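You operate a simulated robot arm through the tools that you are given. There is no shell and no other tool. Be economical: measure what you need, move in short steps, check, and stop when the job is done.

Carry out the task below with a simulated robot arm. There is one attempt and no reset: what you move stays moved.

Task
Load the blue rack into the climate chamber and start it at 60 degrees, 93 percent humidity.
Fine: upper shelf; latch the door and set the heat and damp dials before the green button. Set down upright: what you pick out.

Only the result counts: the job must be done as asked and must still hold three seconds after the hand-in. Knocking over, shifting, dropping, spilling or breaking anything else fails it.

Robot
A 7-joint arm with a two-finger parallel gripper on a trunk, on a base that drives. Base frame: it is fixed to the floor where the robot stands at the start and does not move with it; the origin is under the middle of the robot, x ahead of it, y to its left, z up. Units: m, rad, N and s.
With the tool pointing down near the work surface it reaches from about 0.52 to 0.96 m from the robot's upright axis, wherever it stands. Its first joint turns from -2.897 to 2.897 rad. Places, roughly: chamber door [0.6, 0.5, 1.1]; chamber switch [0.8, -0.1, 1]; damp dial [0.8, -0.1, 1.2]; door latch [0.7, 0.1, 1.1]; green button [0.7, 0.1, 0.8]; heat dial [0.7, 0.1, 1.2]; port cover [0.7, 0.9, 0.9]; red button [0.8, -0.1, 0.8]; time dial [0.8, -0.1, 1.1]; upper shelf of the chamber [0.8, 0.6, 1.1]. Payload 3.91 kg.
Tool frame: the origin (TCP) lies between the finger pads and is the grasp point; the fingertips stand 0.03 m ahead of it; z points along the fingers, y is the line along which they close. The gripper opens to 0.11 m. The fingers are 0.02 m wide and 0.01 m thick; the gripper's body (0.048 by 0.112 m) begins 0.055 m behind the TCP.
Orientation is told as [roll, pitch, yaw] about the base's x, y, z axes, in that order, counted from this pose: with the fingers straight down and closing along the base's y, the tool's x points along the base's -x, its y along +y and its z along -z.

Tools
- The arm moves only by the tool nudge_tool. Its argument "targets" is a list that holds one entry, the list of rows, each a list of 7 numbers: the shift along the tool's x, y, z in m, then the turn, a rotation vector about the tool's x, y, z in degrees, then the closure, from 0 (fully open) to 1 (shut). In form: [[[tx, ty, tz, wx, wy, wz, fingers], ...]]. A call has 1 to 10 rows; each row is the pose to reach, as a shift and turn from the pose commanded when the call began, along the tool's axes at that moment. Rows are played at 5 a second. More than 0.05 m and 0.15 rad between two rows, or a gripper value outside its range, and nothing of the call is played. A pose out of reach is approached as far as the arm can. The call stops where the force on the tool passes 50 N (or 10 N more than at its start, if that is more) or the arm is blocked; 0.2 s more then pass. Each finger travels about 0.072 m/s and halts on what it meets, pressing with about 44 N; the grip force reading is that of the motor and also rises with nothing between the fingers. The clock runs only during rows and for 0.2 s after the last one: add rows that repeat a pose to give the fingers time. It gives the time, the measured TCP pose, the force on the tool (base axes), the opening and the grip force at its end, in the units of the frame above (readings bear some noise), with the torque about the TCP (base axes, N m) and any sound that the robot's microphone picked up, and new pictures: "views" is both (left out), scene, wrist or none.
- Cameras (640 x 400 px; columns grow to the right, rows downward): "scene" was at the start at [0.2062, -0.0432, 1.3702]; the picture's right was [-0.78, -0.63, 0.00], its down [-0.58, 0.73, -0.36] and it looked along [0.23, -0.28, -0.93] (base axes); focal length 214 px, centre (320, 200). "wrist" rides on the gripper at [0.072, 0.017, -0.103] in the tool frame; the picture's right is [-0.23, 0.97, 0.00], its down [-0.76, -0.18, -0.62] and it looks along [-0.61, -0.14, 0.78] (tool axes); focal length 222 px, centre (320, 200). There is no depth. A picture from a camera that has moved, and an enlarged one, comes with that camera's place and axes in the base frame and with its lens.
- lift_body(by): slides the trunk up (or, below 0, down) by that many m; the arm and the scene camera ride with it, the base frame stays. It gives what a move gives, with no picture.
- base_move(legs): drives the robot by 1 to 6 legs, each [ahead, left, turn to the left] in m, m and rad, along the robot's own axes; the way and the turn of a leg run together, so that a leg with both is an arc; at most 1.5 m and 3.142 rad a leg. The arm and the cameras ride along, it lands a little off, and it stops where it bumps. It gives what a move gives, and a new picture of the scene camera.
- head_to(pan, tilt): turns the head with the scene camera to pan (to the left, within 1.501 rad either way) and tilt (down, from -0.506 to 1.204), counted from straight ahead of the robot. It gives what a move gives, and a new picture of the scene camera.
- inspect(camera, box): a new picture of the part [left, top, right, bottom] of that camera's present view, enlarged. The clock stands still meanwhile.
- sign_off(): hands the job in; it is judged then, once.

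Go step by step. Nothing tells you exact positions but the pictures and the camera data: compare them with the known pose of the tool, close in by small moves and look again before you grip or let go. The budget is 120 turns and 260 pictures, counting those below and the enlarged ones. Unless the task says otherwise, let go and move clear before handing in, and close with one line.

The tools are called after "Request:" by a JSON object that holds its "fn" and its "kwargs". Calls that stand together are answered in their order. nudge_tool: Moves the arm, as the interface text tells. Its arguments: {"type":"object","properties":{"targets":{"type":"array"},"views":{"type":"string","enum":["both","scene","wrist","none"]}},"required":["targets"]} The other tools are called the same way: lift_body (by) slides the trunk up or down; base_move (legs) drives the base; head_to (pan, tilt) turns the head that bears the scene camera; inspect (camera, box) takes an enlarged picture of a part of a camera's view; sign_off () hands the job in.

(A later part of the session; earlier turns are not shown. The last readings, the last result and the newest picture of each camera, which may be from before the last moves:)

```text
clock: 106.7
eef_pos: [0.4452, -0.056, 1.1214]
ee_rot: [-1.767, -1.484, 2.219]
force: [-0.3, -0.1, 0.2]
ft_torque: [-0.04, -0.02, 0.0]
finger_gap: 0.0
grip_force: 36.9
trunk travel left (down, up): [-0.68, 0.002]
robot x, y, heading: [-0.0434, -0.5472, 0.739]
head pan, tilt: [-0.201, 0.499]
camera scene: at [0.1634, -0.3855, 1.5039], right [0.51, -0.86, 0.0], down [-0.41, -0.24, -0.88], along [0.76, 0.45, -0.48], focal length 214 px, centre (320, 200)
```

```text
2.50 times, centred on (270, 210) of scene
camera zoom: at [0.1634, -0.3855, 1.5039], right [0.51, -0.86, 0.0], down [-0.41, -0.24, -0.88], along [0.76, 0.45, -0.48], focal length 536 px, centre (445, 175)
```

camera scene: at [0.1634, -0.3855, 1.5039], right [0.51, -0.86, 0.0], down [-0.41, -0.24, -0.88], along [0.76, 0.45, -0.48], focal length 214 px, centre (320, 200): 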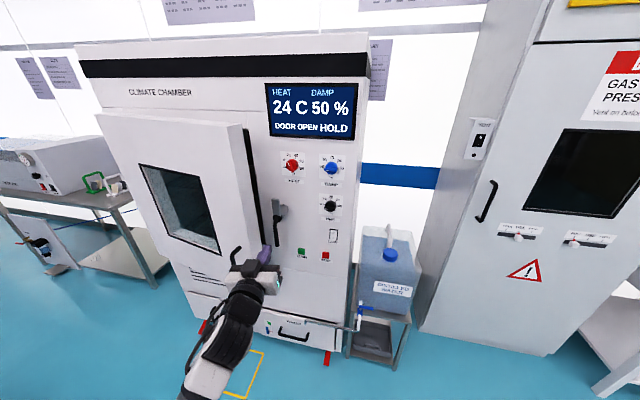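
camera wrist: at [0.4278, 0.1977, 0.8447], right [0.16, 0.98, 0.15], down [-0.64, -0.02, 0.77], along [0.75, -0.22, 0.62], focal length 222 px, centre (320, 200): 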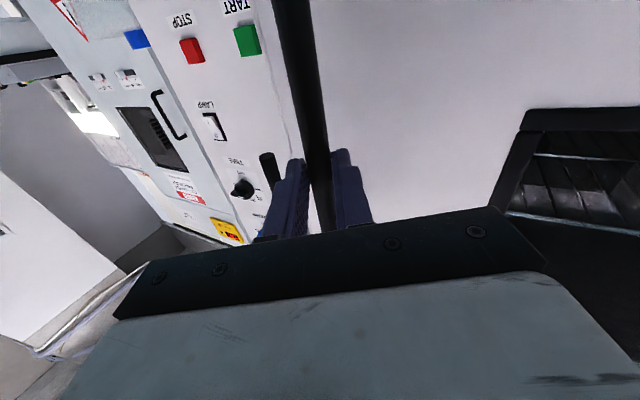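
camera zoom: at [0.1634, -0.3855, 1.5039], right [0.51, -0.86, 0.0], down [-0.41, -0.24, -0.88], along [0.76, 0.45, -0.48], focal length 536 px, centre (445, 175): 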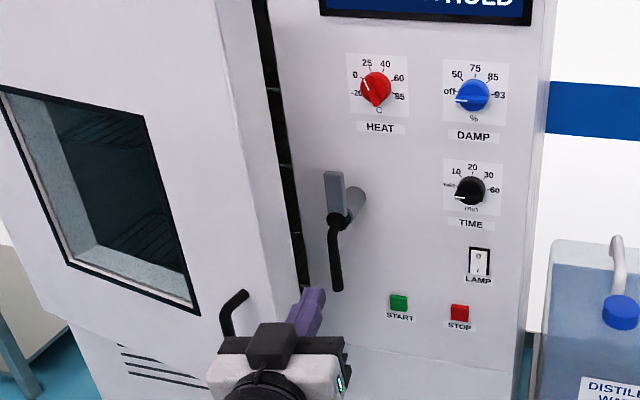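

From here the door's edge shows a gap of about 5 cm, and the handle is near (0.53, 0.18). I'll bring the hand in from the right, pointing left, with the fingers part open, to hook the bar loosely.

Request:
{"fn": "nudge_tool", "kwargs": {"targets": [[[0.03, 0.014, 0.011, -7.5, 0, 0, 0.45], [0.06, 0.028, 0.022, -15, 0, 0, 0.45], [0.09, 0.042, 0.034, -22.5, 0, 0, 0.45], [0.12, 0.056, 0.046, -30, 0, 0, 0.45], [0.15, 0.07, 0.058, -37.5, 0, 0, 0.45], [0.17, 0.083, 0.069, -45, 0, 0, 0.45]]]}}

Request:
{"fn": "inspect", "kwargs": {"camera": "scene", "box": [190, 160, 350, 320]}}

```text
clock: 108.1
eef_pos: [0.4258, 0.081, 0.9171]
ee_rot: [-1.574, -1.248, 2.49]
force: [1.3, 1.2, -1.0]
ft_torque: [0.02, -0.04, 0.04]
finger_gap: 0.0604
grip_force: 0.1
out of reach, approached as far as the arm can: row 2, 3, 4, 5, 6
trunk travel left (down, up): [-0.68, 0.002]
robot x, y, heading: [-0.0404, -0.5446, 0.733]
head pan, tilt: [-0.201, 0.499]
camera scene: at [0.1676, -0.3834, 1.5029], right [0.51, -0.86, 0.0], down [-0.41, -0.25, -0.88], along [0.75, 0.45, -0.48], focal length 214 px, centre (320, 200)
camera wrist: at [0.368, -0.0057, 0.8432], right [-0.79, 0.61, -0.09], down [-0.44, -0.45, 0.78], along [0.43, 0.66, 0.62], focal length 222 px, centre (320, 200)
```

scene: 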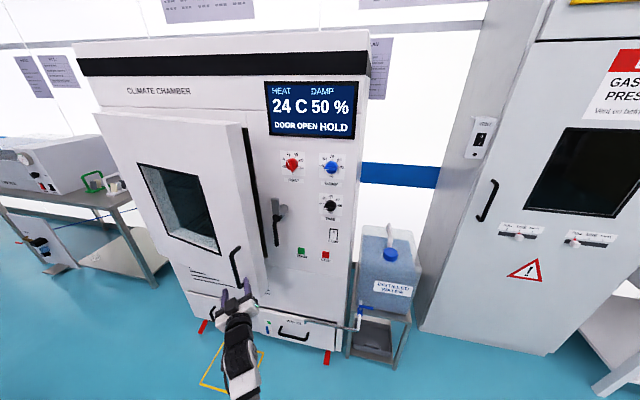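
wrist: 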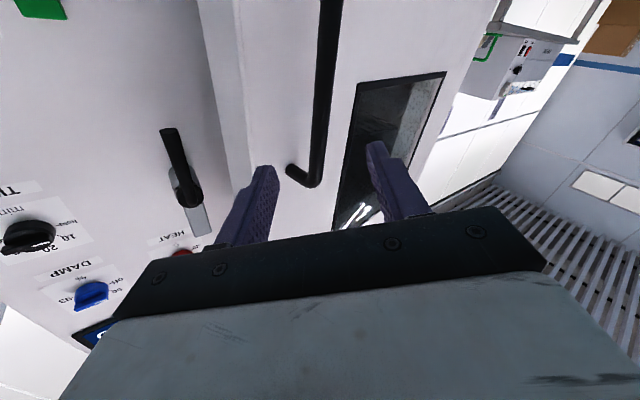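

```text
2.50 times, centred on (270, 240) of scene
camera zoom: at [0.1676, -0.3834, 1.5029], right [0.51, -0.86, 0.0], down [-0.41, -0.25, -0.88], along [0.75, 0.45, -0.48], focal length 536 px, centre (445, 100)
```

zoom: 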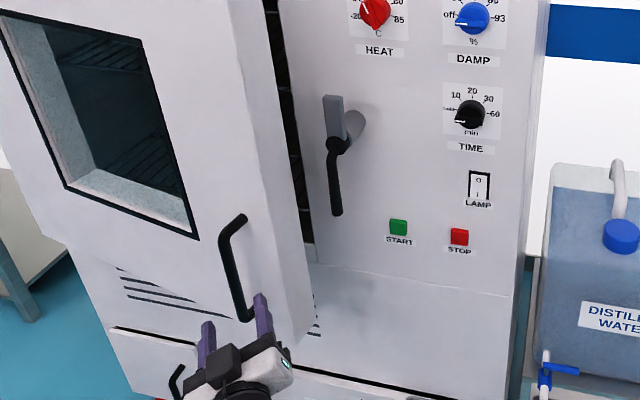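

The bar is well centred between the fingers. I advance 10 cm and close to a loose grip.

Request:
{"fn": "nudge_tool", "kwargs": {"targets": [[[0, -0.002, 0.04, 0, 0, 0, 0.45], [0, -0.004, 0.075, 0, 0, 0, 0.45], [0, -0.005, 0.1, 0, 0, 0, 0.45], [0, -0.005, 0.1, 0, 0, 0, 0.7], [0, -0.005, 0.1, 0, 0, 0, 0.7]]]}}

Request:
{"fn": "inspect", "kwargs": {"camera": "scene", "box": [190, 160, 350, 320]}}

```text
clock: 109.5
eef_pos: [0.4374, 0.1844, 0.9114]
ee_rot: [-1.578, -1.246, 2.567]
force: [0.1, -0.7, 0.3]
ft_torque: [0.02, 0.02, 0.02]
finger_gap: 0.0329
grip_force: 0.1
out of reach, approached as far as the arm can: row 1, 2, 3, 4, 5
trunk travel left (down, up): [-0.68, 0.002]
robot x, y, heading: [-0.0423, -0.5457, 0.736]
head pan, tilt: [-0.201, 0.499]
stopped in row 5: the arm was blocked; the commanded pose is now the measured one
camera scene: at [0.1632, -0.3859, 1.504], right [0.51, -0.86, 0.0], down [-0.41, -0.24, -0.88], along [0.76, 0.45, -0.48], focal length 214 px, centre (320, 200)
camera wrist: at [0.3875, 0.0944, 0.837], right [-0.83, 0.55, -0.1], down [-0.41, -0.48, 0.78], along [0.38, 0.69, 0.62], focal length 222 px, centre (320, 200)
```

scene: 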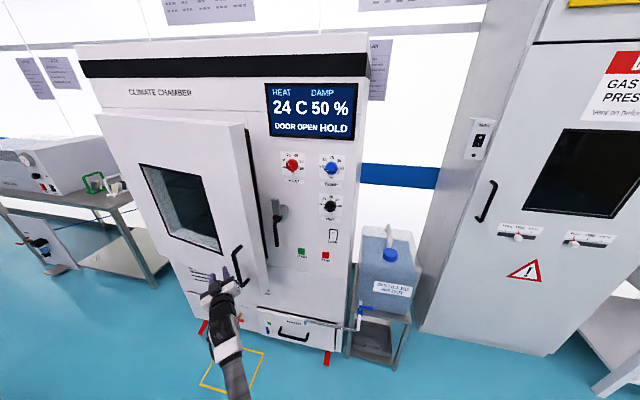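
wrist: 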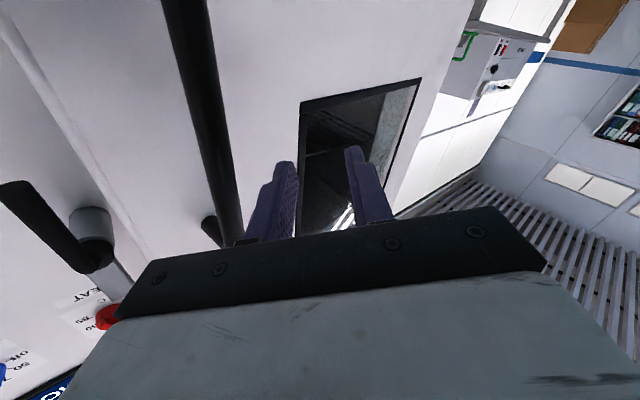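

```text
2.50 times, centred on (270, 240) of scene
camera zoom: at [0.1632, -0.3859, 1.504], right [0.51, -0.86, 0.0], down [-0.41, -0.24, -0.88], along [0.76, 0.45, -0.48], focal length 536 px, centre (445, 100)
```

zoom: 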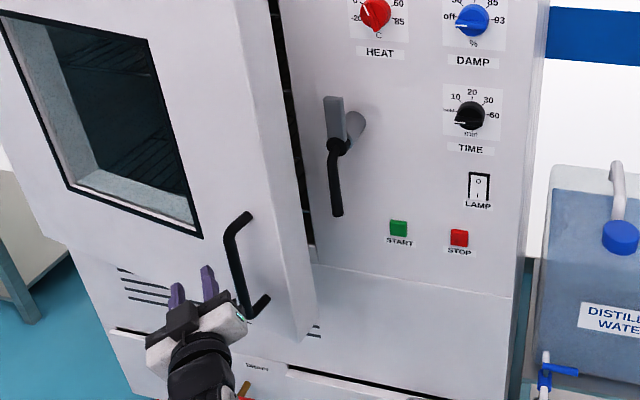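

The arm ran into a limit again with the trunk high. I back out, lower the trunk and lift the hand relative to it.

Request:
{"fn": "nudge_tool", "kwargs": {"targets": [[[-0.02, 0, -0.04, 0, 0, 0, 0.45], [-0.04, 0, -0.08, 0, 0, 0, 0.45], [-0.07, -0.01, -0.11, 0, 0, 0, 0.45], [-0.1, -0.02, -0.14, 0, 0, 0, 0.45], [-0.13, -0.02, -0.16, 0, 0, 0, 0.45]]], "views": "none"}}

Request:
{"fn": "lift_body", "kwargs": {"by": -0.3}}

Request:
{"fn": "nudge_tool", "kwargs": {"targets": [[[-0.03, 0, 0, 0, 0, 0, 0.45], [-0.06, 0, 0, 0, 0, 0, 0.45], [-0.09, 0, 0, 0, 0, 0, 0.45], [-0.12, 0, 0, 0, 0, 0, 0.45], [-0.15, 0, 0, 0, 0, 0, 0.45]]]}}

```text
clock: 110.7
eef_pos: [0.3314, 0.0609, 1.0412]
ee_rot: [-1.579, -1.246, 2.565]
force: [0.1, 0.2, -0.7]
ft_torque: [-0.01, 0.02, -0.01]
finger_gap: 0.0604
grip_force: 0.1
trunk travel left (down, up): [-0.68, 0.002]
robot x, y, heading: [-0.0404, -0.5488, 0.734]
head pan, tilt: [-0.201, 0.499]
```

```text
clock: 113.9
eef_pos: [0.3275, 0.0576, 0.7925]
ee_rot: [-1.634, -1.248, 2.622]
force: [0.5, 0.4, -0.6]
ft_torque: [-0.02, 0.0, 0.0]
finger_gap: 0.0606
grip_force: 0.0
trunk travel left (down, up): [-0.417, 0.265]
robot x, y, heading: [-0.039, -0.5484, 0.736]
head pan, tilt: [-0.201, 0.499]
stopped: the arm was blocked; the commanded pose is now the measured one
```

```text
clock: 115.1
eef_pos: [0.2873, 0.0855, 0.928]
ee_rot: [-1.621, -1.244, 2.61]
force: [-0.3, 0.5, 0.2]
ft_torque: [0.0, -0.01, 0.0]
finger_gap: 0.0604
grip_force: 0.0
trunk travel left (down, up): [-0.417, 0.265]
robot x, y, heading: [-0.0418, -0.5461, 0.73]
head pan, tilt: [-0.201, 0.499]
camera scene: at [0.1636, -0.3857, 1.2409], right [0.51, -0.86, 0.0], down [-0.41, -0.24, -0.88], along [0.76, 0.45, -0.48], focal length 214 px, centre (320, 200)
camera wrist: at [0.2372, -0.0046, 0.8514], right [-0.83, 0.55, -0.1], down [-0.41, -0.49, 0.77], along [0.37, 0.68, 0.63], focal length 222 px, centre (320, 200)
```

scene: 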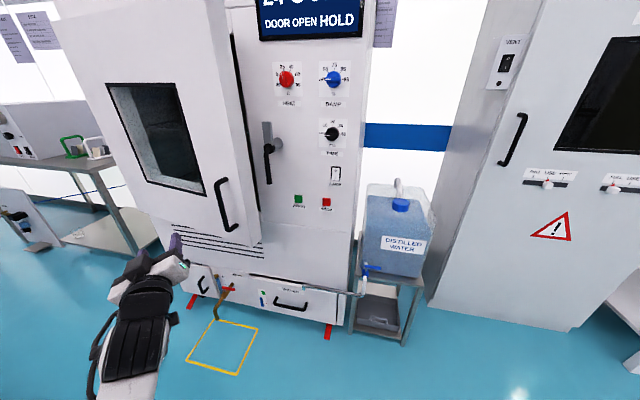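
wrist: 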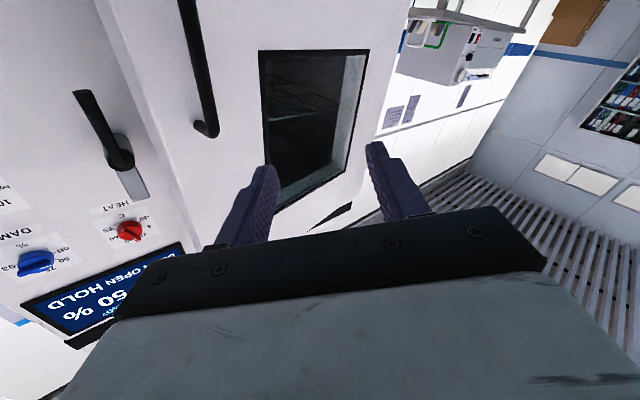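

I align the hand laterally with the bar, then check before advancing.

Request:
{"fn": "nudge_tool", "kwargs": {"targets": [[[0.01, -0.03, 0.0, 0, 0, 0, 0.45], [0.02, -0.06, 0.01, 0, 0, 0, 0.45], [0.03, -0.09, 0.02, 0, 0, 0, 0.45], [0.04, -0.12, 0.04, 0, 0, 0, 0.45], [0.046, -0.13, 0.08, 0, 0, 0, 0.45]]]}}

```text
clock: 116.3
eef_pos: [0.3335, 0.0631, 0.925]
ee_rot: [-1.622, -1.243, 2.612]
force: [-0.2, 0.9, -0.6]
ft_torque: [0.0, 0.06, 0.01]
finger_gap: 0.0604
grip_force: 0.0
out of reach, approached as far as the arm can: row 2, 3, 4, 5
trunk travel left (down, up): [-0.417, 0.265]
robot x, y, heading: [-0.0416, -0.544, 0.733]
head pan, tilt: [-0.201, 0.499]
camera scene: at [0.1636, -0.3856, 1.2411], right [0.51, -0.86, 0.0], down [-0.41, -0.24, -0.88], along [0.76, 0.45, -0.48], focal length 214 px, centre (320, 200)
camera wrist: at [0.2849, -0.0282, 0.8501], right [-0.83, 0.54, -0.1], down [-0.41, -0.49, 0.77], along [0.37, 0.68, 0.63], focal length 222 px, centre (320, 200)
```

scene: 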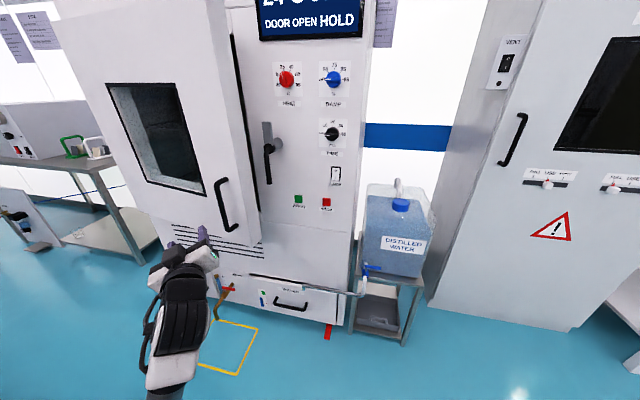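
wrist: 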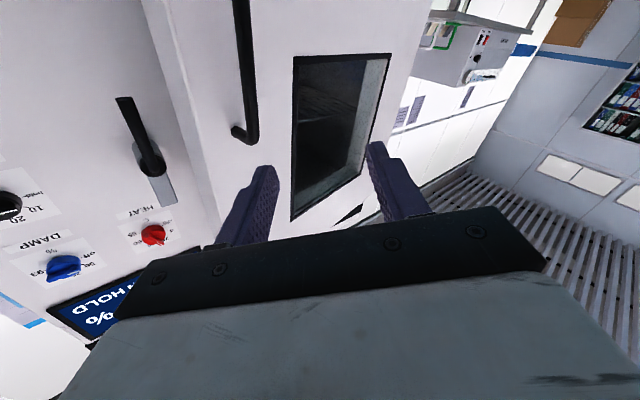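

The wrist is limited, so I let the base do the move: first sideways alignment.

Request:
{"fn": "base_move", "kwargs": {"legs": [[0.0225, -0.0835, 0]]}}

Request:
{"fn": "inspect", "kwargs": {"camera": "wrist", "box": [0, 0, 640, 400]}}

```text
clock: 117.6
eef_pos: [0.4082, 0.0148, 0.926]
ee_rot: [-1.622, -1.243, 2.61]
force: [0.2, -0.2, 0.4]
ft_torque: [0.07, -0.01, 0.01]
finger_gap: 0.0603
grip_force: 0.1
trunk travel left (down, up): [-0.417, 0.265]
robot x, y, heading: [0.031, -0.5936, 0.732]
head pan, tilt: [-0.201, 0.499]
camera scene: at [0.2363, -0.4329, 1.2411], right [0.51, -0.86, 0.0], down [-0.41, -0.24, -0.88], along [0.76, 0.45, -0.48], focal length 214 px, centre (320, 200)
```

scene: 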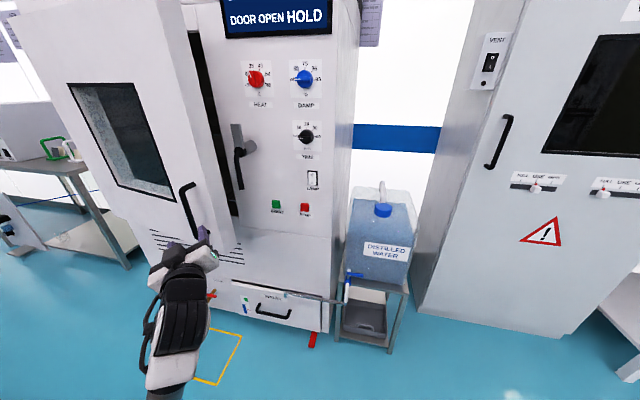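

```text
1.00 times, centred on (320, 200) of wrist (not enlarged: the box is as wide or as high as the picture)
camera zoom: at [0.3584, -0.0758, 0.8501], right [-0.83, 0.55, -0.1], down [-0.41, -0.49, 0.77], along [0.37, 0.68, 0.63], focal length 222 px, centre (320, 200)
```

zoom: 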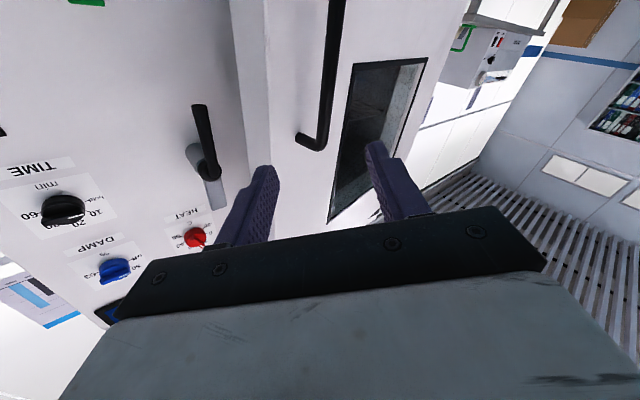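

The bar is at about (0.48, 0.145). I drive forward along the finger direction so it comes between the fingers.

Request:
{"fn": "base_move", "kwargs": {"legs": [[0.128, 0.044, 0]]}}

Request:
{"fn": "inspect", "kwargs": {"camera": "wrist", "box": [0, 0, 640, 400]}}

Request:
{"fn": "inspect", "kwargs": {"camera": "scene", "box": [100, 150, 260, 290]}}

```text
clock: 118.9
eef_pos: [0.4719, 0.1311, 0.9253]
ee_rot: [-1.621, -1.243, 2.611]
force: [-0.5, 0.4, 0.4]
ft_torque: [0.0, 0.02, -0.02]
finger_gap: 0.0606
grip_force: 0.1
trunk travel left (down, up): [-0.417, 0.265]
robot x, y, heading: [0.0949, -0.4762, 0.736]
head pan, tilt: [-0.201, 0.499]
camera scene: at [0.3001, -0.3151, 1.241], right [0.51, -0.86, 0.0], down [-0.41, -0.24, -0.88], along [0.76, 0.45, -0.48], focal length 214 px, centre (320, 200)
```

scene: 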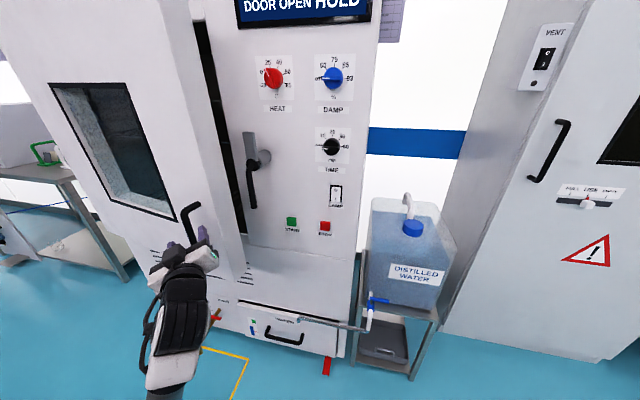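

```text
1.00 times, centred on (320, 200) of wrist (not enlarged: the box is as wide or as high as the picture)
camera zoom: at [0.4215, 0.0423, 0.85], right [-0.83, 0.54, -0.1], down [-0.41, -0.49, 0.77], along [0.37, 0.68, 0.63], focal length 222 px, centre (320, 200)
```

zoom: 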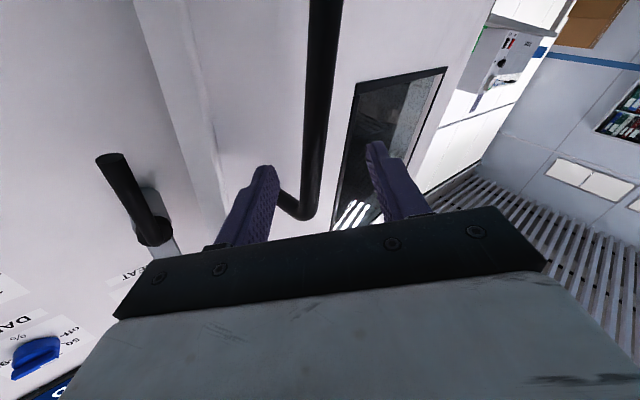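

```text
2.86 times, centred on (180, 220) of scene
camera zoom: at [0.3001, -0.3151, 1.241], right [0.51, -0.86, 0.0], down [-0.41, -0.24, -0.88], along [0.76, 0.45, -0.48], focal length 613 px, centre (720, 143)
```

zoom: 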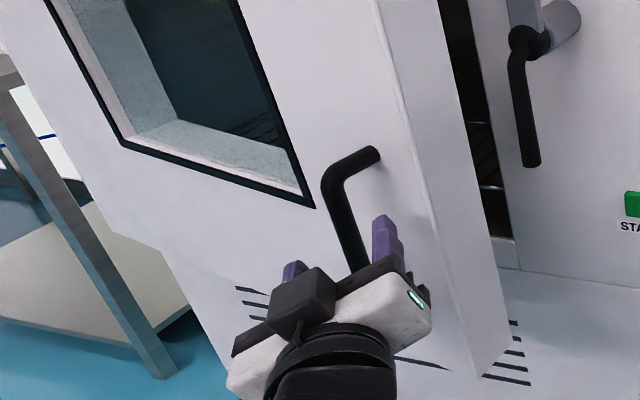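

The bar is between the fingers, about 2 cm ahead of the TCP. I advance slightly and close loosely.

Request:
{"fn": "nudge_tool", "kwargs": {"targets": [[[0, -0.003, 0.01, 0, 0, 0, 0.45], [0, -0.003, 0.018, 0, 0, 0, 0.55], [0, -0.003, 0.018, 0, 0, 0, 0.72], [0, -0.003, 0.018, 0, 0, 0, 0.72]]], "views": "wrist"}}

```text
clock: 119.9
eef_pos: [0.4827, 0.147, 0.9263]
ee_rot: [-1.619, -1.243, 2.604]
force: [-0.1, 0.2, -0.3]
ft_torque: [0.0, 0.0, 0.0]
finger_gap: 0.031
grip_force: 0.3
trunk travel left (down, up): [-0.417, 0.265]
robot x, y, heading: [0.0957, -0.4784, 0.733]
head pan, tilt: [-0.201, 0.499]
camera wrist: at [0.4323, 0.0571, 0.8512], right [-0.83, 0.55, -0.1], down [-0.41, -0.49, 0.77], along [0.37, 0.68, 0.63], focal length 222 px, centre (320, 200)
```

wrist: 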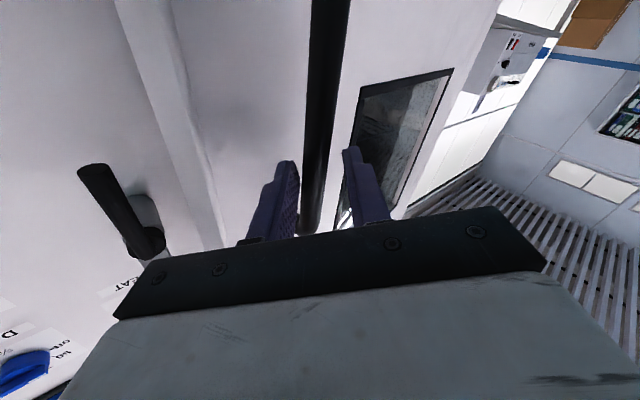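

The bar is loosely held. Turning the robot left about its axis moves the hand along nearly the door's own arc, so I do that.

Request:
{"fn": "base_move", "kwargs": {"legs": [[0, 0, 0.12], [0, 0, 0.12]]}}

```text
clock: 120.9
eef_pos: [0.4095, 0.1814, 0.9305]
ee_rot: [-1.648, -1.249, 2.742]
force: [-1.2, -4.2, 2.3]
ft_torque: [0.24, 0.13, 0.77]
finger_gap: 0.0317
grip_force: 0.8
trunk travel left (down, up): [-0.417, 0.265]
robot x, y, heading: [0.0917, -0.4762, 0.85]
head pan, tilt: [-0.201, 0.499]
stopped in leg 1: the force on the tool passed its limit at 157 N (the readings are from after the stop); the commanded pose is now the measured one
camera scene: at [0.2806, -0.2948, 1.2412], right [0.6, -0.8, 0.0], down [-0.38, -0.29, -0.88], along [0.7, 0.53, -0.48], focal length 214 px, centre (320, 200)
```

scene: 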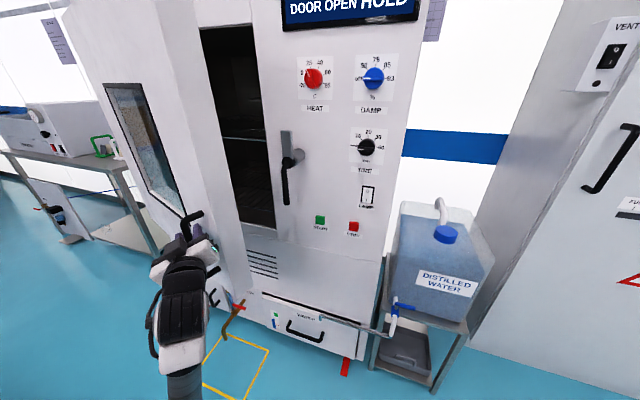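

The door is now clearly open more. I continue with another small turn.

Request:
{"fn": "base_move", "kwargs": {"legs": [[0, 0, 0.1]]}}

Request:
{"fn": "inspect", "kwargs": {"camera": "wrist", "box": [0, 0, 640, 400]}}

```text
clock: 122.0
eef_pos: [0.3443, 0.2061, 0.932]
ee_rot: [-1.663, -1.253, 2.847]
force: [0.9, 1.8, 4.0]
ft_torque: [0.0, 0.66, -0.69]
finger_gap: 0.0469
grip_force: 16.2
trunk travel left (down, up): [-0.417, 0.265]
robot x, y, heading: [0.0962, -0.475, 0.951]
head pan, tilt: [-0.201, 0.499]
stopped in leg 1: the robot was blocked; the commanded pose is now the measured one
camera scene: at [0.2611, -0.2772, 1.2412], right [0.68, -0.73, 0.0], down [-0.35, -0.33, -0.88], along [0.64, 0.6, -0.48], focal length 214 px, centre (320, 200)
```

scene: 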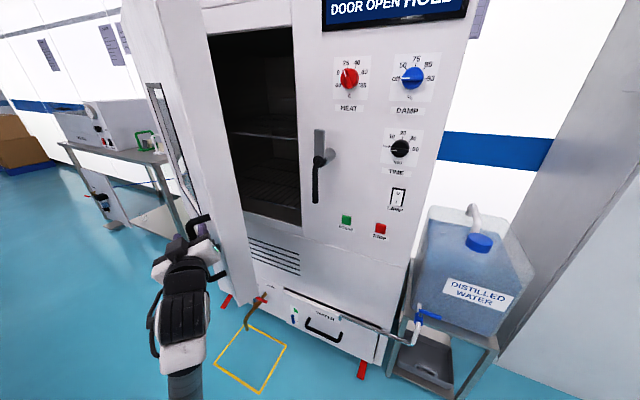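

```text
1.00 times, centred on (320, 200) of wrist (not enlarged: the box is as wide or as high as the picture)
camera zoom: at [0.3128, 0.1098, 0.8548], right [-0.92, 0.37, -0.09], down [-0.3, -0.57, 0.76], along [0.23, 0.73, 0.64], focal length 222 px, centre (320, 200)
```

zoom: 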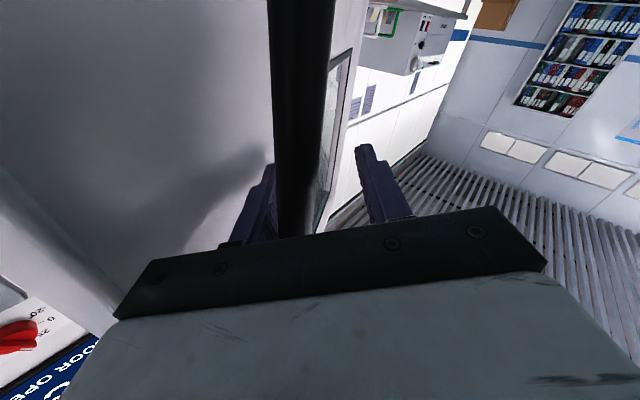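

The door is now open some 25–30° and the shelves are visible. I withdraw the hand from the handle.

Request:
{"fn": "nudge_tool", "kwargs": {"targets": [[[0, 0, -0.01, 0, 0, 0, 0.57], [0, 0, -0.03, 0, 0, 0, 0.57], [0, 0, -0.05, 0, 0, 0, 0.57], [0, 0, -0.08, 0, 0, 0, 0.7], [0, 0, -0.11, 0, 0, 0, 1], [0, 0, -0.13, 0, 0, 0, 1]]]}}

```text
clock: 123.4
eef_pos: [0.3045, 0.1827, 0.9347]
ee_rot: [-1.645, -1.25, 2.834]
force: [6.2, 23.0, 2.3]
ft_torque: [0.61, 0.8, -0.05]
finger_gap: 0.0229
grip_force: 44.7
out of reach, approached as far as the arm can: row 3, 4, 5, 6
trunk travel left (down, up): [-0.417, 0.265]
robot x, y, heading: [0.0965, -0.4778, 0.948]
head pan, tilt: [-0.201, 0.499]
camera scene: at [0.2616, -0.2753, 1.2407], right [0.68, -0.73, 0.0], down [-0.35, -0.33, -0.88], along [0.64, 0.6, -0.48], focal length 214 px, centre (320, 200)
camera wrist: at [0.2731, 0.0852, 0.8585], right [-0.92, 0.37, -0.09], down [-0.3, -0.57, 0.76], along [0.23, 0.73, 0.64], focal length 222 px, centre (320, 200)
```

scene: 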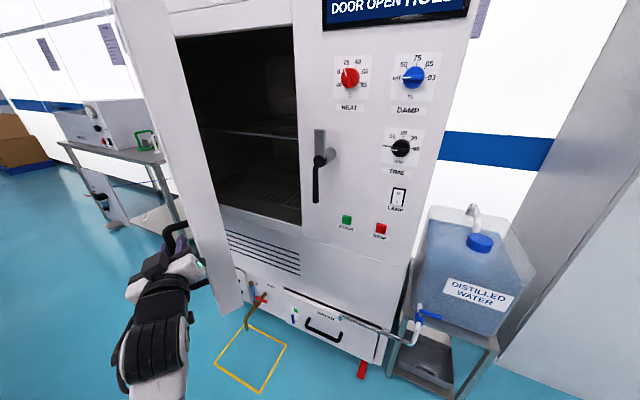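
wrist: 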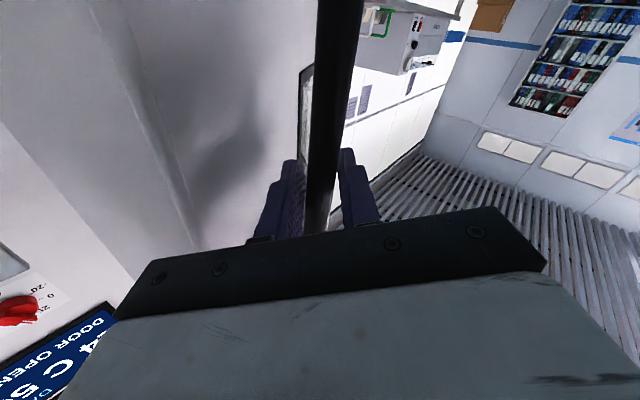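

The arm pulls the door along well in this direction. I loosen the grip and keep drawing the handle towards -x/+y.

Request:
{"fn": "nudge_tool", "kwargs": {"targets": [[[0, 0, 0, 0, 0, 0, 0.7], [-0.007, 0.022, 0.003, 0, 0, 0, 0.7], [-0.014, 0.045, 0.008, 0, 0, 0, 0.7], [-0.02, 0.067, 0.014, 0, 0, 0, 0.7], [-0.027, 0.09, 0.022, 0, 0, 0, 0.7], [-0.034, 0.112, 0.028, 0, 0, 0, 0.7]]]}}

```text
clock: 124.3
eef_pos: [0.2588, 0.2065, 0.9368]
ee_rot: [-1.654, -1.253, 2.837]
force: [-3.4, -13.8, -3.7]
ft_torque: [0.02, 0.11, -0.56]
finger_gap: 0.0332
grip_force: 0.0
trunk travel left (down, up): [-0.417, 0.265]
robot x, y, heading: [0.0966, -0.4774, 0.946]
head pan, tilt: [-0.201, 0.499]
stopped in row 4: the force on the tool passed its limit at 67 N (the readings are from after the stop); the commanded pose is now the measured one
camera scene: at [0.2605, -0.278, 1.2413], right [0.68, -0.73, 0.0], down [-0.35, -0.33, -0.88], along [0.64, 0.6, -0.48], focal length 214 px, centre (320, 200)
camera wrist: at [0.2264, 0.11, 0.8599], right [-0.92, 0.38, -0.09], down [-0.31, -0.57, 0.76], along [0.24, 0.73, 0.64], focal length 222 px, centre (320, 200)
```

scene: 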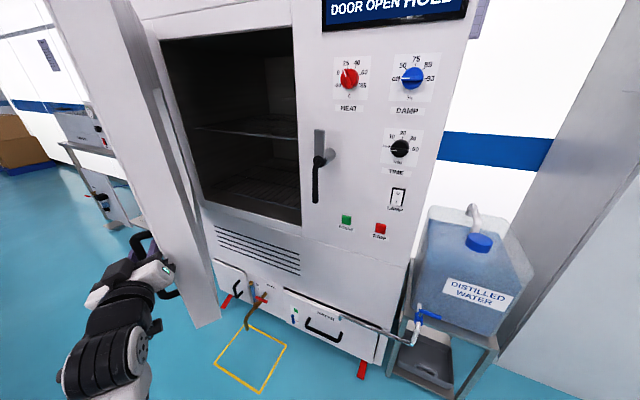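
wrist: 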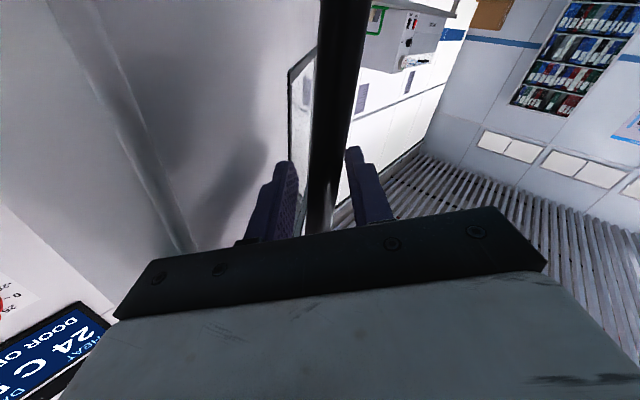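

The door is about 40° open. I back the base straight out along the finger direction to free the hand.

Request:
{"fn": "base_move", "kwargs": {"legs": [[-0.144, -0.037, 0]]}}

Request:
{"fn": "inspect", "kwargs": {"camera": "wrist", "box": [0, 0, 640, 400]}}

```text
clock: 125.7
eef_pos: [0.2034, 0.0696, 0.9348]
ee_rot: [-1.648, -1.251, 2.833]
force: [0.4, 0.2, -0.3]
ft_torque: [0.0, 0.03, -0.01]
finger_gap: 0.0329
grip_force: 0.0
trunk travel left (down, up): [-0.417, 0.265]
robot x, y, heading: [0.0375, -0.6131, 0.951]
head pan, tilt: [-0.201, 0.499]
camera scene: at [0.2064, -0.4164, 1.2411], right [0.68, -0.73, 0.0], down [-0.35, -0.33, -0.88], along [0.64, 0.6, -0.48], focal length 214 px, centre (320, 200)
```

scene: 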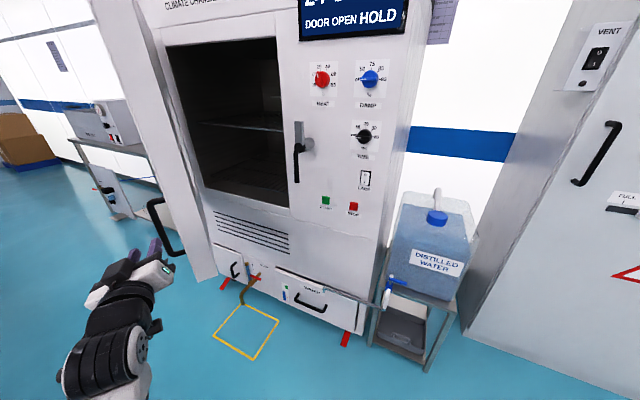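

```text
1.00 times, centred on (320, 200) of wrist (not enlarged: the box is as wide or as high as the picture)
camera zoom: at [0.1715, -0.0278, 0.8591], right [-0.92, 0.37, -0.09], down [-0.3, -0.57, 0.76], along [0.23, 0.73, 0.64], focal length 222 px, centre (320, 200)
```

zoom: 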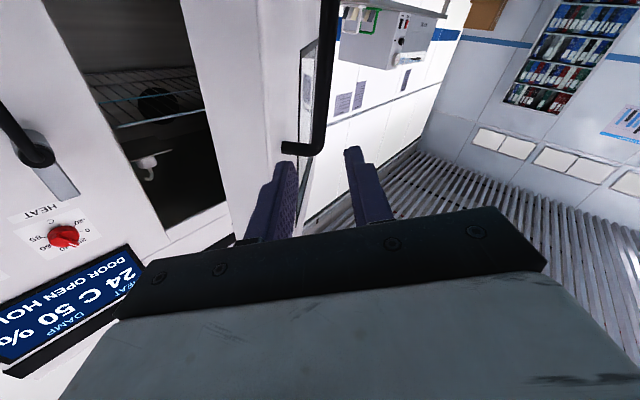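

Hand is free; the door is ~30–40° open with the edge near (0.23, 0.2). I close the fist, turn slightly right, and go round the door edge to push from inside.

Request:
{"fn": "nudge_tool", "kwargs": {"targets": [[[0, 0, 0, 0, 0, 0, 1], [0, 0, 0, 0, 0, 0, 1]]], "views": "none"}}

Request:
{"fn": "base_move", "kwargs": {"legs": [[0, 0, -0.2], [0.08, -0.075, 0]]}}

Request:
{"fn": "inspect", "kwargs": {"camera": "wrist", "box": [0, 0, 640, 400]}}

```text
clock: 126.3
eef_pos: [0.2033, 0.0691, 0.9353]
ee_rot: [-1.646, -1.254, 2.833]
force: [-0.2, -0.6, -0.5]
ft_torque: [-0.03, 0.01, -0.03]
finger_gap: 0.0001
grip_force: 37.5
trunk travel left (down, up): [-0.417, 0.265]
robot x, y, heading: [0.0399, -0.614, 0.947]
head pan, tilt: [-0.201, 0.499]
```

```text
clock: 128.3
eef_pos: [0.4441, 0.0225, 0.9367]
ee_rot: [-1.648, -1.251, 2.635]
force: [-1.1, 0.3, -0.5]
ft_torque: [-0.01, -0.01, 0.0]
finger_gap: 0.0
grip_force: 37.9
trunk travel left (down, up): [-0.417, 0.265]
robot x, y, heading: [0.1498, -0.6187, 0.746]
head pan, tilt: [-0.201, 0.499]
camera scene: at [0.3511, -0.454, 1.2411], right [0.52, -0.85, 0.0], down [-0.41, -0.25, -0.88], along [0.75, 0.46, -0.48], focal length 214 px, centre (320, 200)
```

scene: 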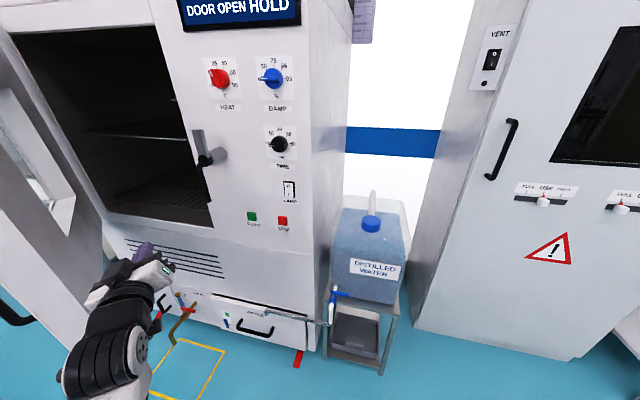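

```text
1.00 times, centred on (320, 200) of wrist (not enlarged: the box is as wide or as high as the picture)
camera zoom: at [0.3937, -0.0664, 0.8589], right [-0.83, 0.55, -0.09], down [-0.41, -0.5, 0.76], along [0.37, 0.67, 0.64], focal length 222 px, centre (320, 200)
```

zoom: 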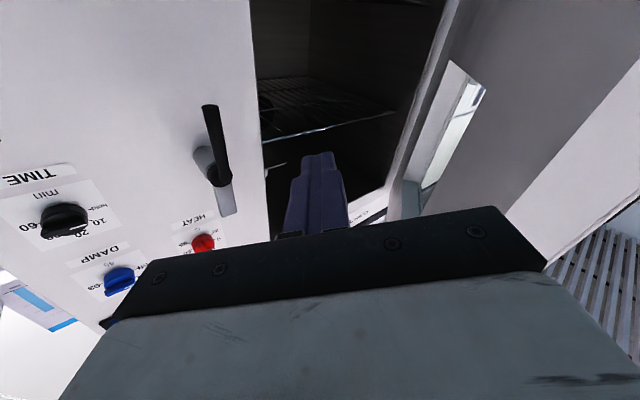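

The hand is on the inner side of the door. I drive to the left/ahead and then turn left to push the door wide.

Request:
{"fn": "base_move", "kwargs": {"legs": [[0.2, 0.22, 0], [0, 0, 0.3]]}}

```text
clock: 131.6
eef_pos: [0.2419, 0.3783, 0.9348]
ee_rot: [-1.647, -1.251, 2.932]
force: [0.2, 0.7, 0.0]
ft_torque: [-0.01, 0.04, 0.01]
finger_gap: 0.0
grip_force: 38.0
trunk travel left (down, up): [-0.417, 0.265]
robot x, y, heading: [0.1492, -0.3229, 1.049]
head pan, tilt: [-0.201, 0.499]
camera scene: at [0.2933, -0.1043, 1.2411], right [0.75, -0.66, 0.0], down [-0.32, -0.36, -0.88], along [0.58, 0.66, -0.48], focal length 214 px, centre (320, 200)
```

scene: 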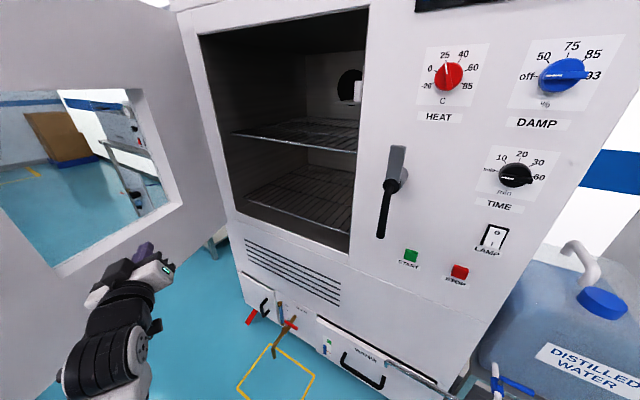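

The door swings well and the shelves are in view. I push it further open.

Request:
{"fn": "base_move", "kwargs": {"legs": [[0.1, 0.15, 0.25], [0.12, 0.1, 0.1]]}}

Request:
{"fn": "head_to", "kwargs": {"pan": 0.1, "tilt": 0.3}}

```text
clock: 133.1
eef_pos: [0.0694, 0.4928, 0.935]
ee_rot: [-1.647, -1.254, 3.072]
force: [0.4, 0.1, -0.1]
ft_torque: [-0.01, 0.0, 0.05]
finger_gap: 0.0001
grip_force: 37.2
trunk travel left (down, up): [-0.417, 0.265]
robot x, y, heading: [0.08, -0.2141, 1.218]
head pan, tilt: [-0.201, 0.499]
stopped in leg 1: the force on the tool passed its limit at 72 N (the readings are from after the stop); the commanded pose is now the measured one
camera scene: at [0.1903, 0.023, 1.2411], right [0.85, -0.53, 0.0], down [-0.25, -0.41, -0.88], along [0.46, 0.75, -0.48], focal length 214 px, centre (320, 200)
```

scene: 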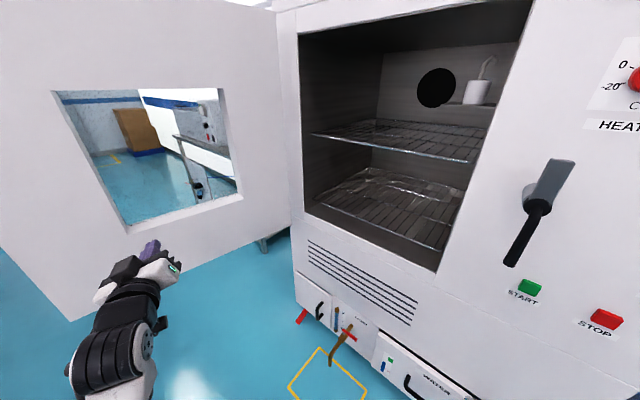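

```text
clock: 133.9
eef_pos: [0.0714, 0.4931, 0.9342]
ee_rot: [-1.646, -1.252, 3.07]
force: [0.1, 1.0, -0.3]
ft_torque: [0.0, -0.02, 0.0]
finger_gap: 0.0
grip_force: 38.0
trunk travel left (down, up): [-0.417, 0.265]
robot x, y, heading: [0.081, -0.2116, 1.215]
head pan, tilt: [0.099, 0.3]
camera scene: at [0.1657, 0.0363, 1.2594], right [0.97, -0.25, 0.0], down [-0.07, -0.29, -0.96], along [0.24, 0.92, -0.3], focal length 214 px, centre (320, 200)
```

scene: 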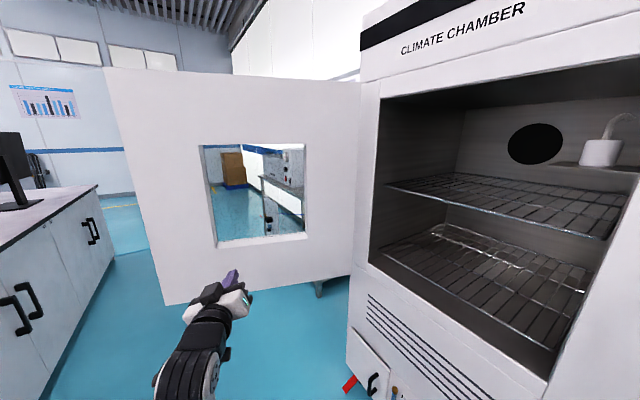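

The door stands ~75° open. I push it a bit more, then measure the upper shelf.

Request:
{"fn": "base_move", "kwargs": {"legs": [[0.1, 0.06, 0], [0.08, 0.04, 0]]}}

Request:
{"fn": "head_to", "kwargs": {"pan": -0.4, "tilt": 0.3}}

```text
clock: 135.8
eef_pos: [0.0354, 0.6936, 0.9357]
ee_rot: [-1.646, -1.252, 3.072]
force: [0.2, 0.2, 0.2]
ft_torque: [-0.01, -0.03, 0.02]
finger_gap: 0.0001
grip_force: 37.5
trunk travel left (down, up): [-0.417, 0.265]
robot x, y, heading: [0.0539, -0.0145, 1.219]
head pan, tilt: [0.099, 0.3]
camera scene: at [0.1326, 0.2388, 1.2594], right [0.97, -0.25, 0.0], down [-0.07, -0.29, -0.96], along [0.24, 0.93, -0.3], focal length 214 px, centre (320, 200)
```

scene: 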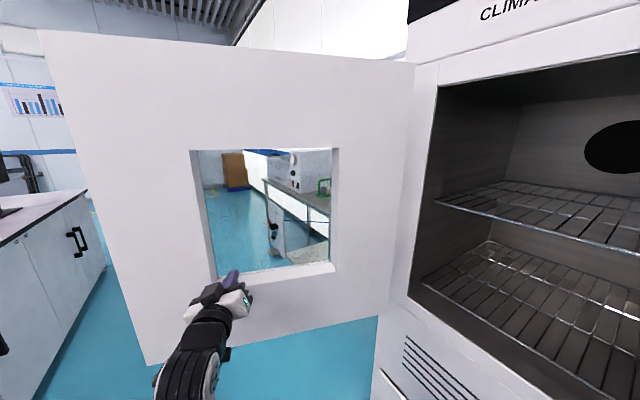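

```text
clock: 136.8
eef_pos: [0.0364, 0.6951, 0.9362]
ee_rot: [-1.647, -1.255, 3.073]
force: [0.1, -0.4, 0.3]
ft_torque: [-0.03, 0.03, 0.01]
finger_gap: 0.0
grip_force: 37.6
trunk travel left (down, up): [-0.417, 0.265]
robot x, y, heading: [0.0494, -0.0129, 1.222]
head pan, tilt: [-0.4, 0.3]
camera scene: at [0.173, 0.2166, 1.2595], right [0.73, -0.68, 0.0], down [-0.2, -0.22, -0.96], along [0.65, 0.7, -0.3], focal length 214 px, centre (320, 200)
```

scene: 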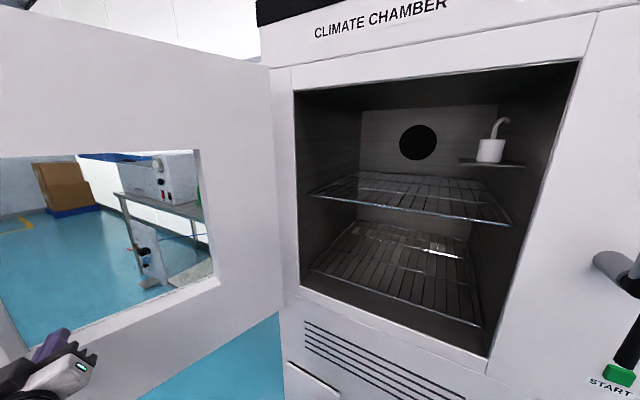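

The door is about 90° open. I zoom to measure the shelf and the clearances.

Request:
{"fn": "inspect", "kwargs": {"camera": "scene", "box": [280, 50, 600, 250]}}

```text
2.00 times, centred on (440, 150) of scene
camera zoom: at [0.173, 0.2166, 1.2595], right [0.73, -0.68, 0.0], down [-0.2, -0.22, -0.96], along [0.65, 0.7, -0.3], focal length 429 px, centre (80, 300)
```

zoom: 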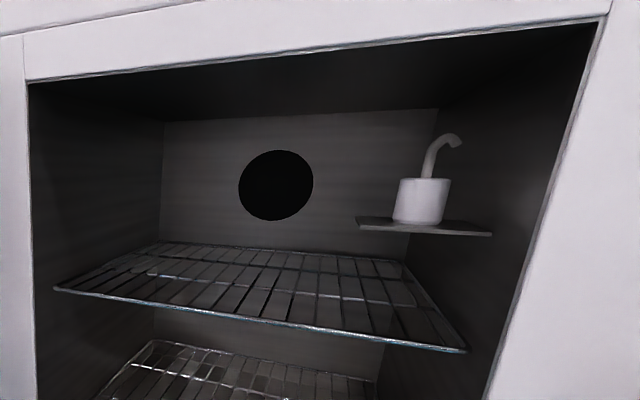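

Working out the lines, the chamber (and desk) stand rotated about 19.5° to my frame; the upper shelf is at z≈1.095, centre about (0.81, 0.52), opening top ≈1.35. Now I back off, raise the trunk and turn to the desk for the blue rack.

Request:
{"fn": "base_move", "kwargs": {"legs": [[-0.368, -0.188, 0]]}}

Request:
{"fn": "lift_body", "kwargs": {"by": 0.26}}

Request:
{"fn": "base_move", "kwargs": {"legs": [[0, 0, 1.1], [0, 0, 1.1]]}}

Request:
{"fn": "head_to", "kwargs": {"pan": 0.0, "tilt": 0.7}}

```text
clock: 139.3
eef_pos: [0.0883, 0.2796, 0.935]
ee_rot: [-1.649, -1.253, 3.062]
force: [0.2, 0.2, -1.0]
ft_torque: [0.01, 0.01, -0.01]
finger_gap: 0.0001
grip_force: 37.2
trunk travel left (down, up): [-0.417, 0.265]
robot x, y, heading: [0.0925, -0.4269, 1.212]
head pan, tilt: [-0.4, 0.3]
camera scene: at [0.2222, -0.1994, 1.2595], right [0.73, -0.69, 0.0], down [-0.2, -0.21, -0.96], along [0.66, 0.69, -0.3], focal length 214 px, centre (320, 200)
```

scene: 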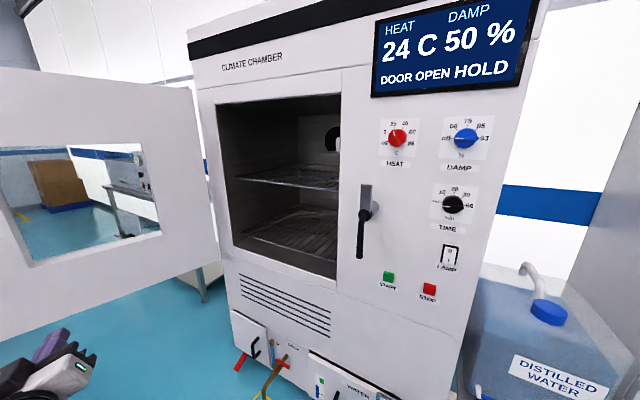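

```text
clock: 142.0
eef_pos: [0.0899, 0.2795, 1.196]
ee_rot: [-1.647, -1.253, 3.064]
force: [0.1, 0.0, -0.1]
ft_torque: [0.04, 0.03, 0.02]
finger_gap: 0.0
grip_force: 37.8
trunk travel left (down, up): [-0.677, 0.005]
robot x, y, heading: [0.0947, -0.4304, 1.212]
head pan, tilt: [-0.4, 0.3]
```

```text
clock: 148.2
eef_pos: [-0.4564, -0.8657, 1.1966]
ee_rot: [-1.646, -1.252, -0.99]
force: [-1.5, 0.2, -0.9]
ft_torque: [0.02, 0.01, 0.03]
finger_gap: 0.0
grip_force: 37.7
trunk travel left (down, up): [-0.677, 0.005]
robot x, y, heading: [0.1004, -0.4248, -2.842]
head pan, tilt: [-0.4, 0.3]
camera scene: at [-0.157, -0.4675, 1.5195], right [0.1, 1.0, 0.0], down [0.29, -0.03, -0.96], along [-0.95, 0.09, -0.3], focal length 214 px, centre (320, 200)
```

scene: 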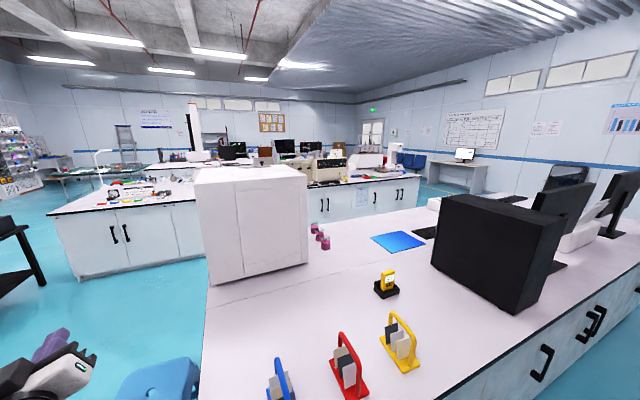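

```text
clock: 149.0
eef_pos: [-0.4568, -0.8653, 1.1947]
ee_rot: [-1.646, -1.253, -0.989]
force: [0.1, -0.1, 0.0]
ft_torque: [0.01, -0.04, -0.02]
finger_gap: 0.0
grip_force: 36.7
trunk travel left (down, up): [-0.677, 0.005]
robot x, y, heading: [0.0974, -0.4299, -2.844]
head pan, tilt: [0.0, 0.7]
camera scene: at [-0.1453, -0.5017, 1.4834], right [-0.3, 0.96, 0.0], down [0.61, 0.19, -0.77], along [-0.73, -0.23, -0.64], focal length 214 px, centre (320, 200)
```

scene: 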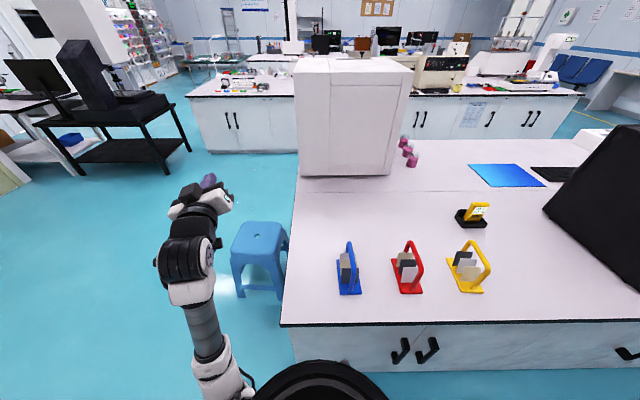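

The blue rack stands square to me at the desk edge. I lower the trunk 0.25 for a second view, which gives heights by parallax.

Request:
{"fn": "lift_body", "kwargs": {"by": -0.25}}

Request:
{"fn": "inspect", "kwargs": {"camera": "scene", "box": [260, 180, 460, 340]}}

```text
clock: 151.6
eef_pos: [-0.4572, -0.8653, 0.945]
ee_rot: [-1.649, -1.253, -0.988]
force: [-0.1, 0.1, 0.7]
ft_torque: [0.0, 0.02, 0.01]
finger_gap: 0.0002
grip_force: 37.3
trunk travel left (down, up): [-0.427, 0.255]
robot x, y, heading: [0.0998, -0.4285, -2.844]
head pan, tilt: [0.0, 0.7]
```

```text
2.50 times, centred on (360, 260) of scene
camera zoom: at [-0.1452, -0.5018, 1.2334], right [-0.3, 0.96, 0.0], down [0.62, 0.19, -0.77], along [-0.73, -0.23, -0.64], focal length 536 px, centre (220, 50)
```

zoom: 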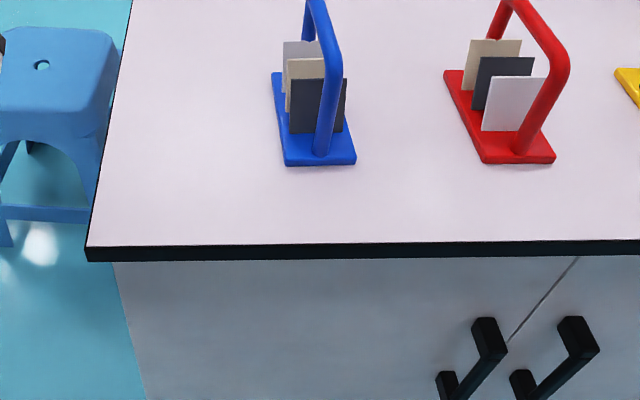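

Parallax gives: desk top z≈0.80, rack base 0.135×0.07 m starting 9 cm from the edge, handle bar top z≈0.92. First I straighten the hand (yaw and roll) and lift it a bit, fingers half open.

Request:
{"fn": "nudge_tool", "kwargs": {"targets": [[[-0.02, 0, 0, 3.4, 0, 4.5, 0.9], [-0.04, 0, 0, 6.8, 0, 9, 0.7], [-0.06, 0, 0, 10.1, 0, 13.5, 0.5], [-0.08, 0, 0, 13.5, 0, 18, 0.45], [-0.08, 0, 0, 13.5, 0, 18, 0.45]]], "views": "none"}}

Request:
{"fn": "base_move", "kwargs": {"legs": [[-0.13, -0.25, 0]]}}

Request:
{"fn": "inspect", "kwargs": {"camera": "wrist", "box": [0, 0, 640, 400]}}

```text
clock: 152.8
eef_pos: [-0.4426, -0.8854, 1.0221]
ee_rot: [2.991, -1.51, 0.425]
force: [-0.2, -0.8, 0.4]
ft_torque: [0.02, -0.02, 0.01]
finger_gap: 0.0603
grip_force: 0.0
trunk travel left (down, up): [-0.427, 0.255]
robot x, y, heading: [0.0961, -0.4257, -2.843]
head pan, tilt: [0.0, 0.7]
```

```text
clock: 155.3
eef_pos: [-0.3962, -0.6103, 1.0227]
ee_rot: [2.998, -1.509, 0.417]
force: [0.4, 0.3, -0.2]
ft_torque: [-0.05, 0.01, -0.02]
finger_gap: 0.0606
grip_force: 0.1
trunk travel left (down, up): [-0.427, 0.255]
robot x, y, heading: [0.1482, -0.156, -2.847]
head pan, tilt: [0.0, 0.7]
camera scene: at [-0.0961, -0.228, 1.2334], right [-0.29, 0.96, 0.0], down [0.62, 0.19, -0.77], along [-0.73, -0.22, -0.64], focal length 214 px, centre (320, 200)
```

scene: 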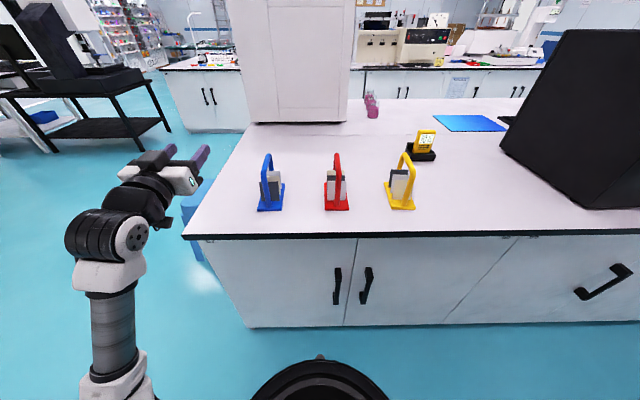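

```text
1.00 times, centred on (320, 200) of wrist (not enlarged: the box is as wide or as high as the picture)
camera zoom: at [-0.2954, -0.6011, 0.9437], right [0.28, -0.93, 0.24], down [0.59, 0.36, 0.72], along [-0.76, -0.06, 0.65], focal length 222 px, centre (320, 200)
```

zoom: 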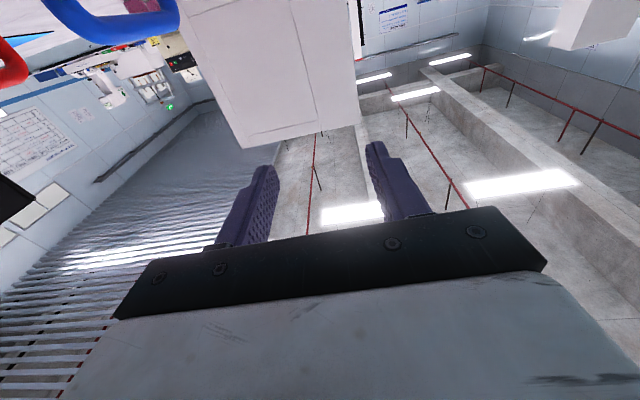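

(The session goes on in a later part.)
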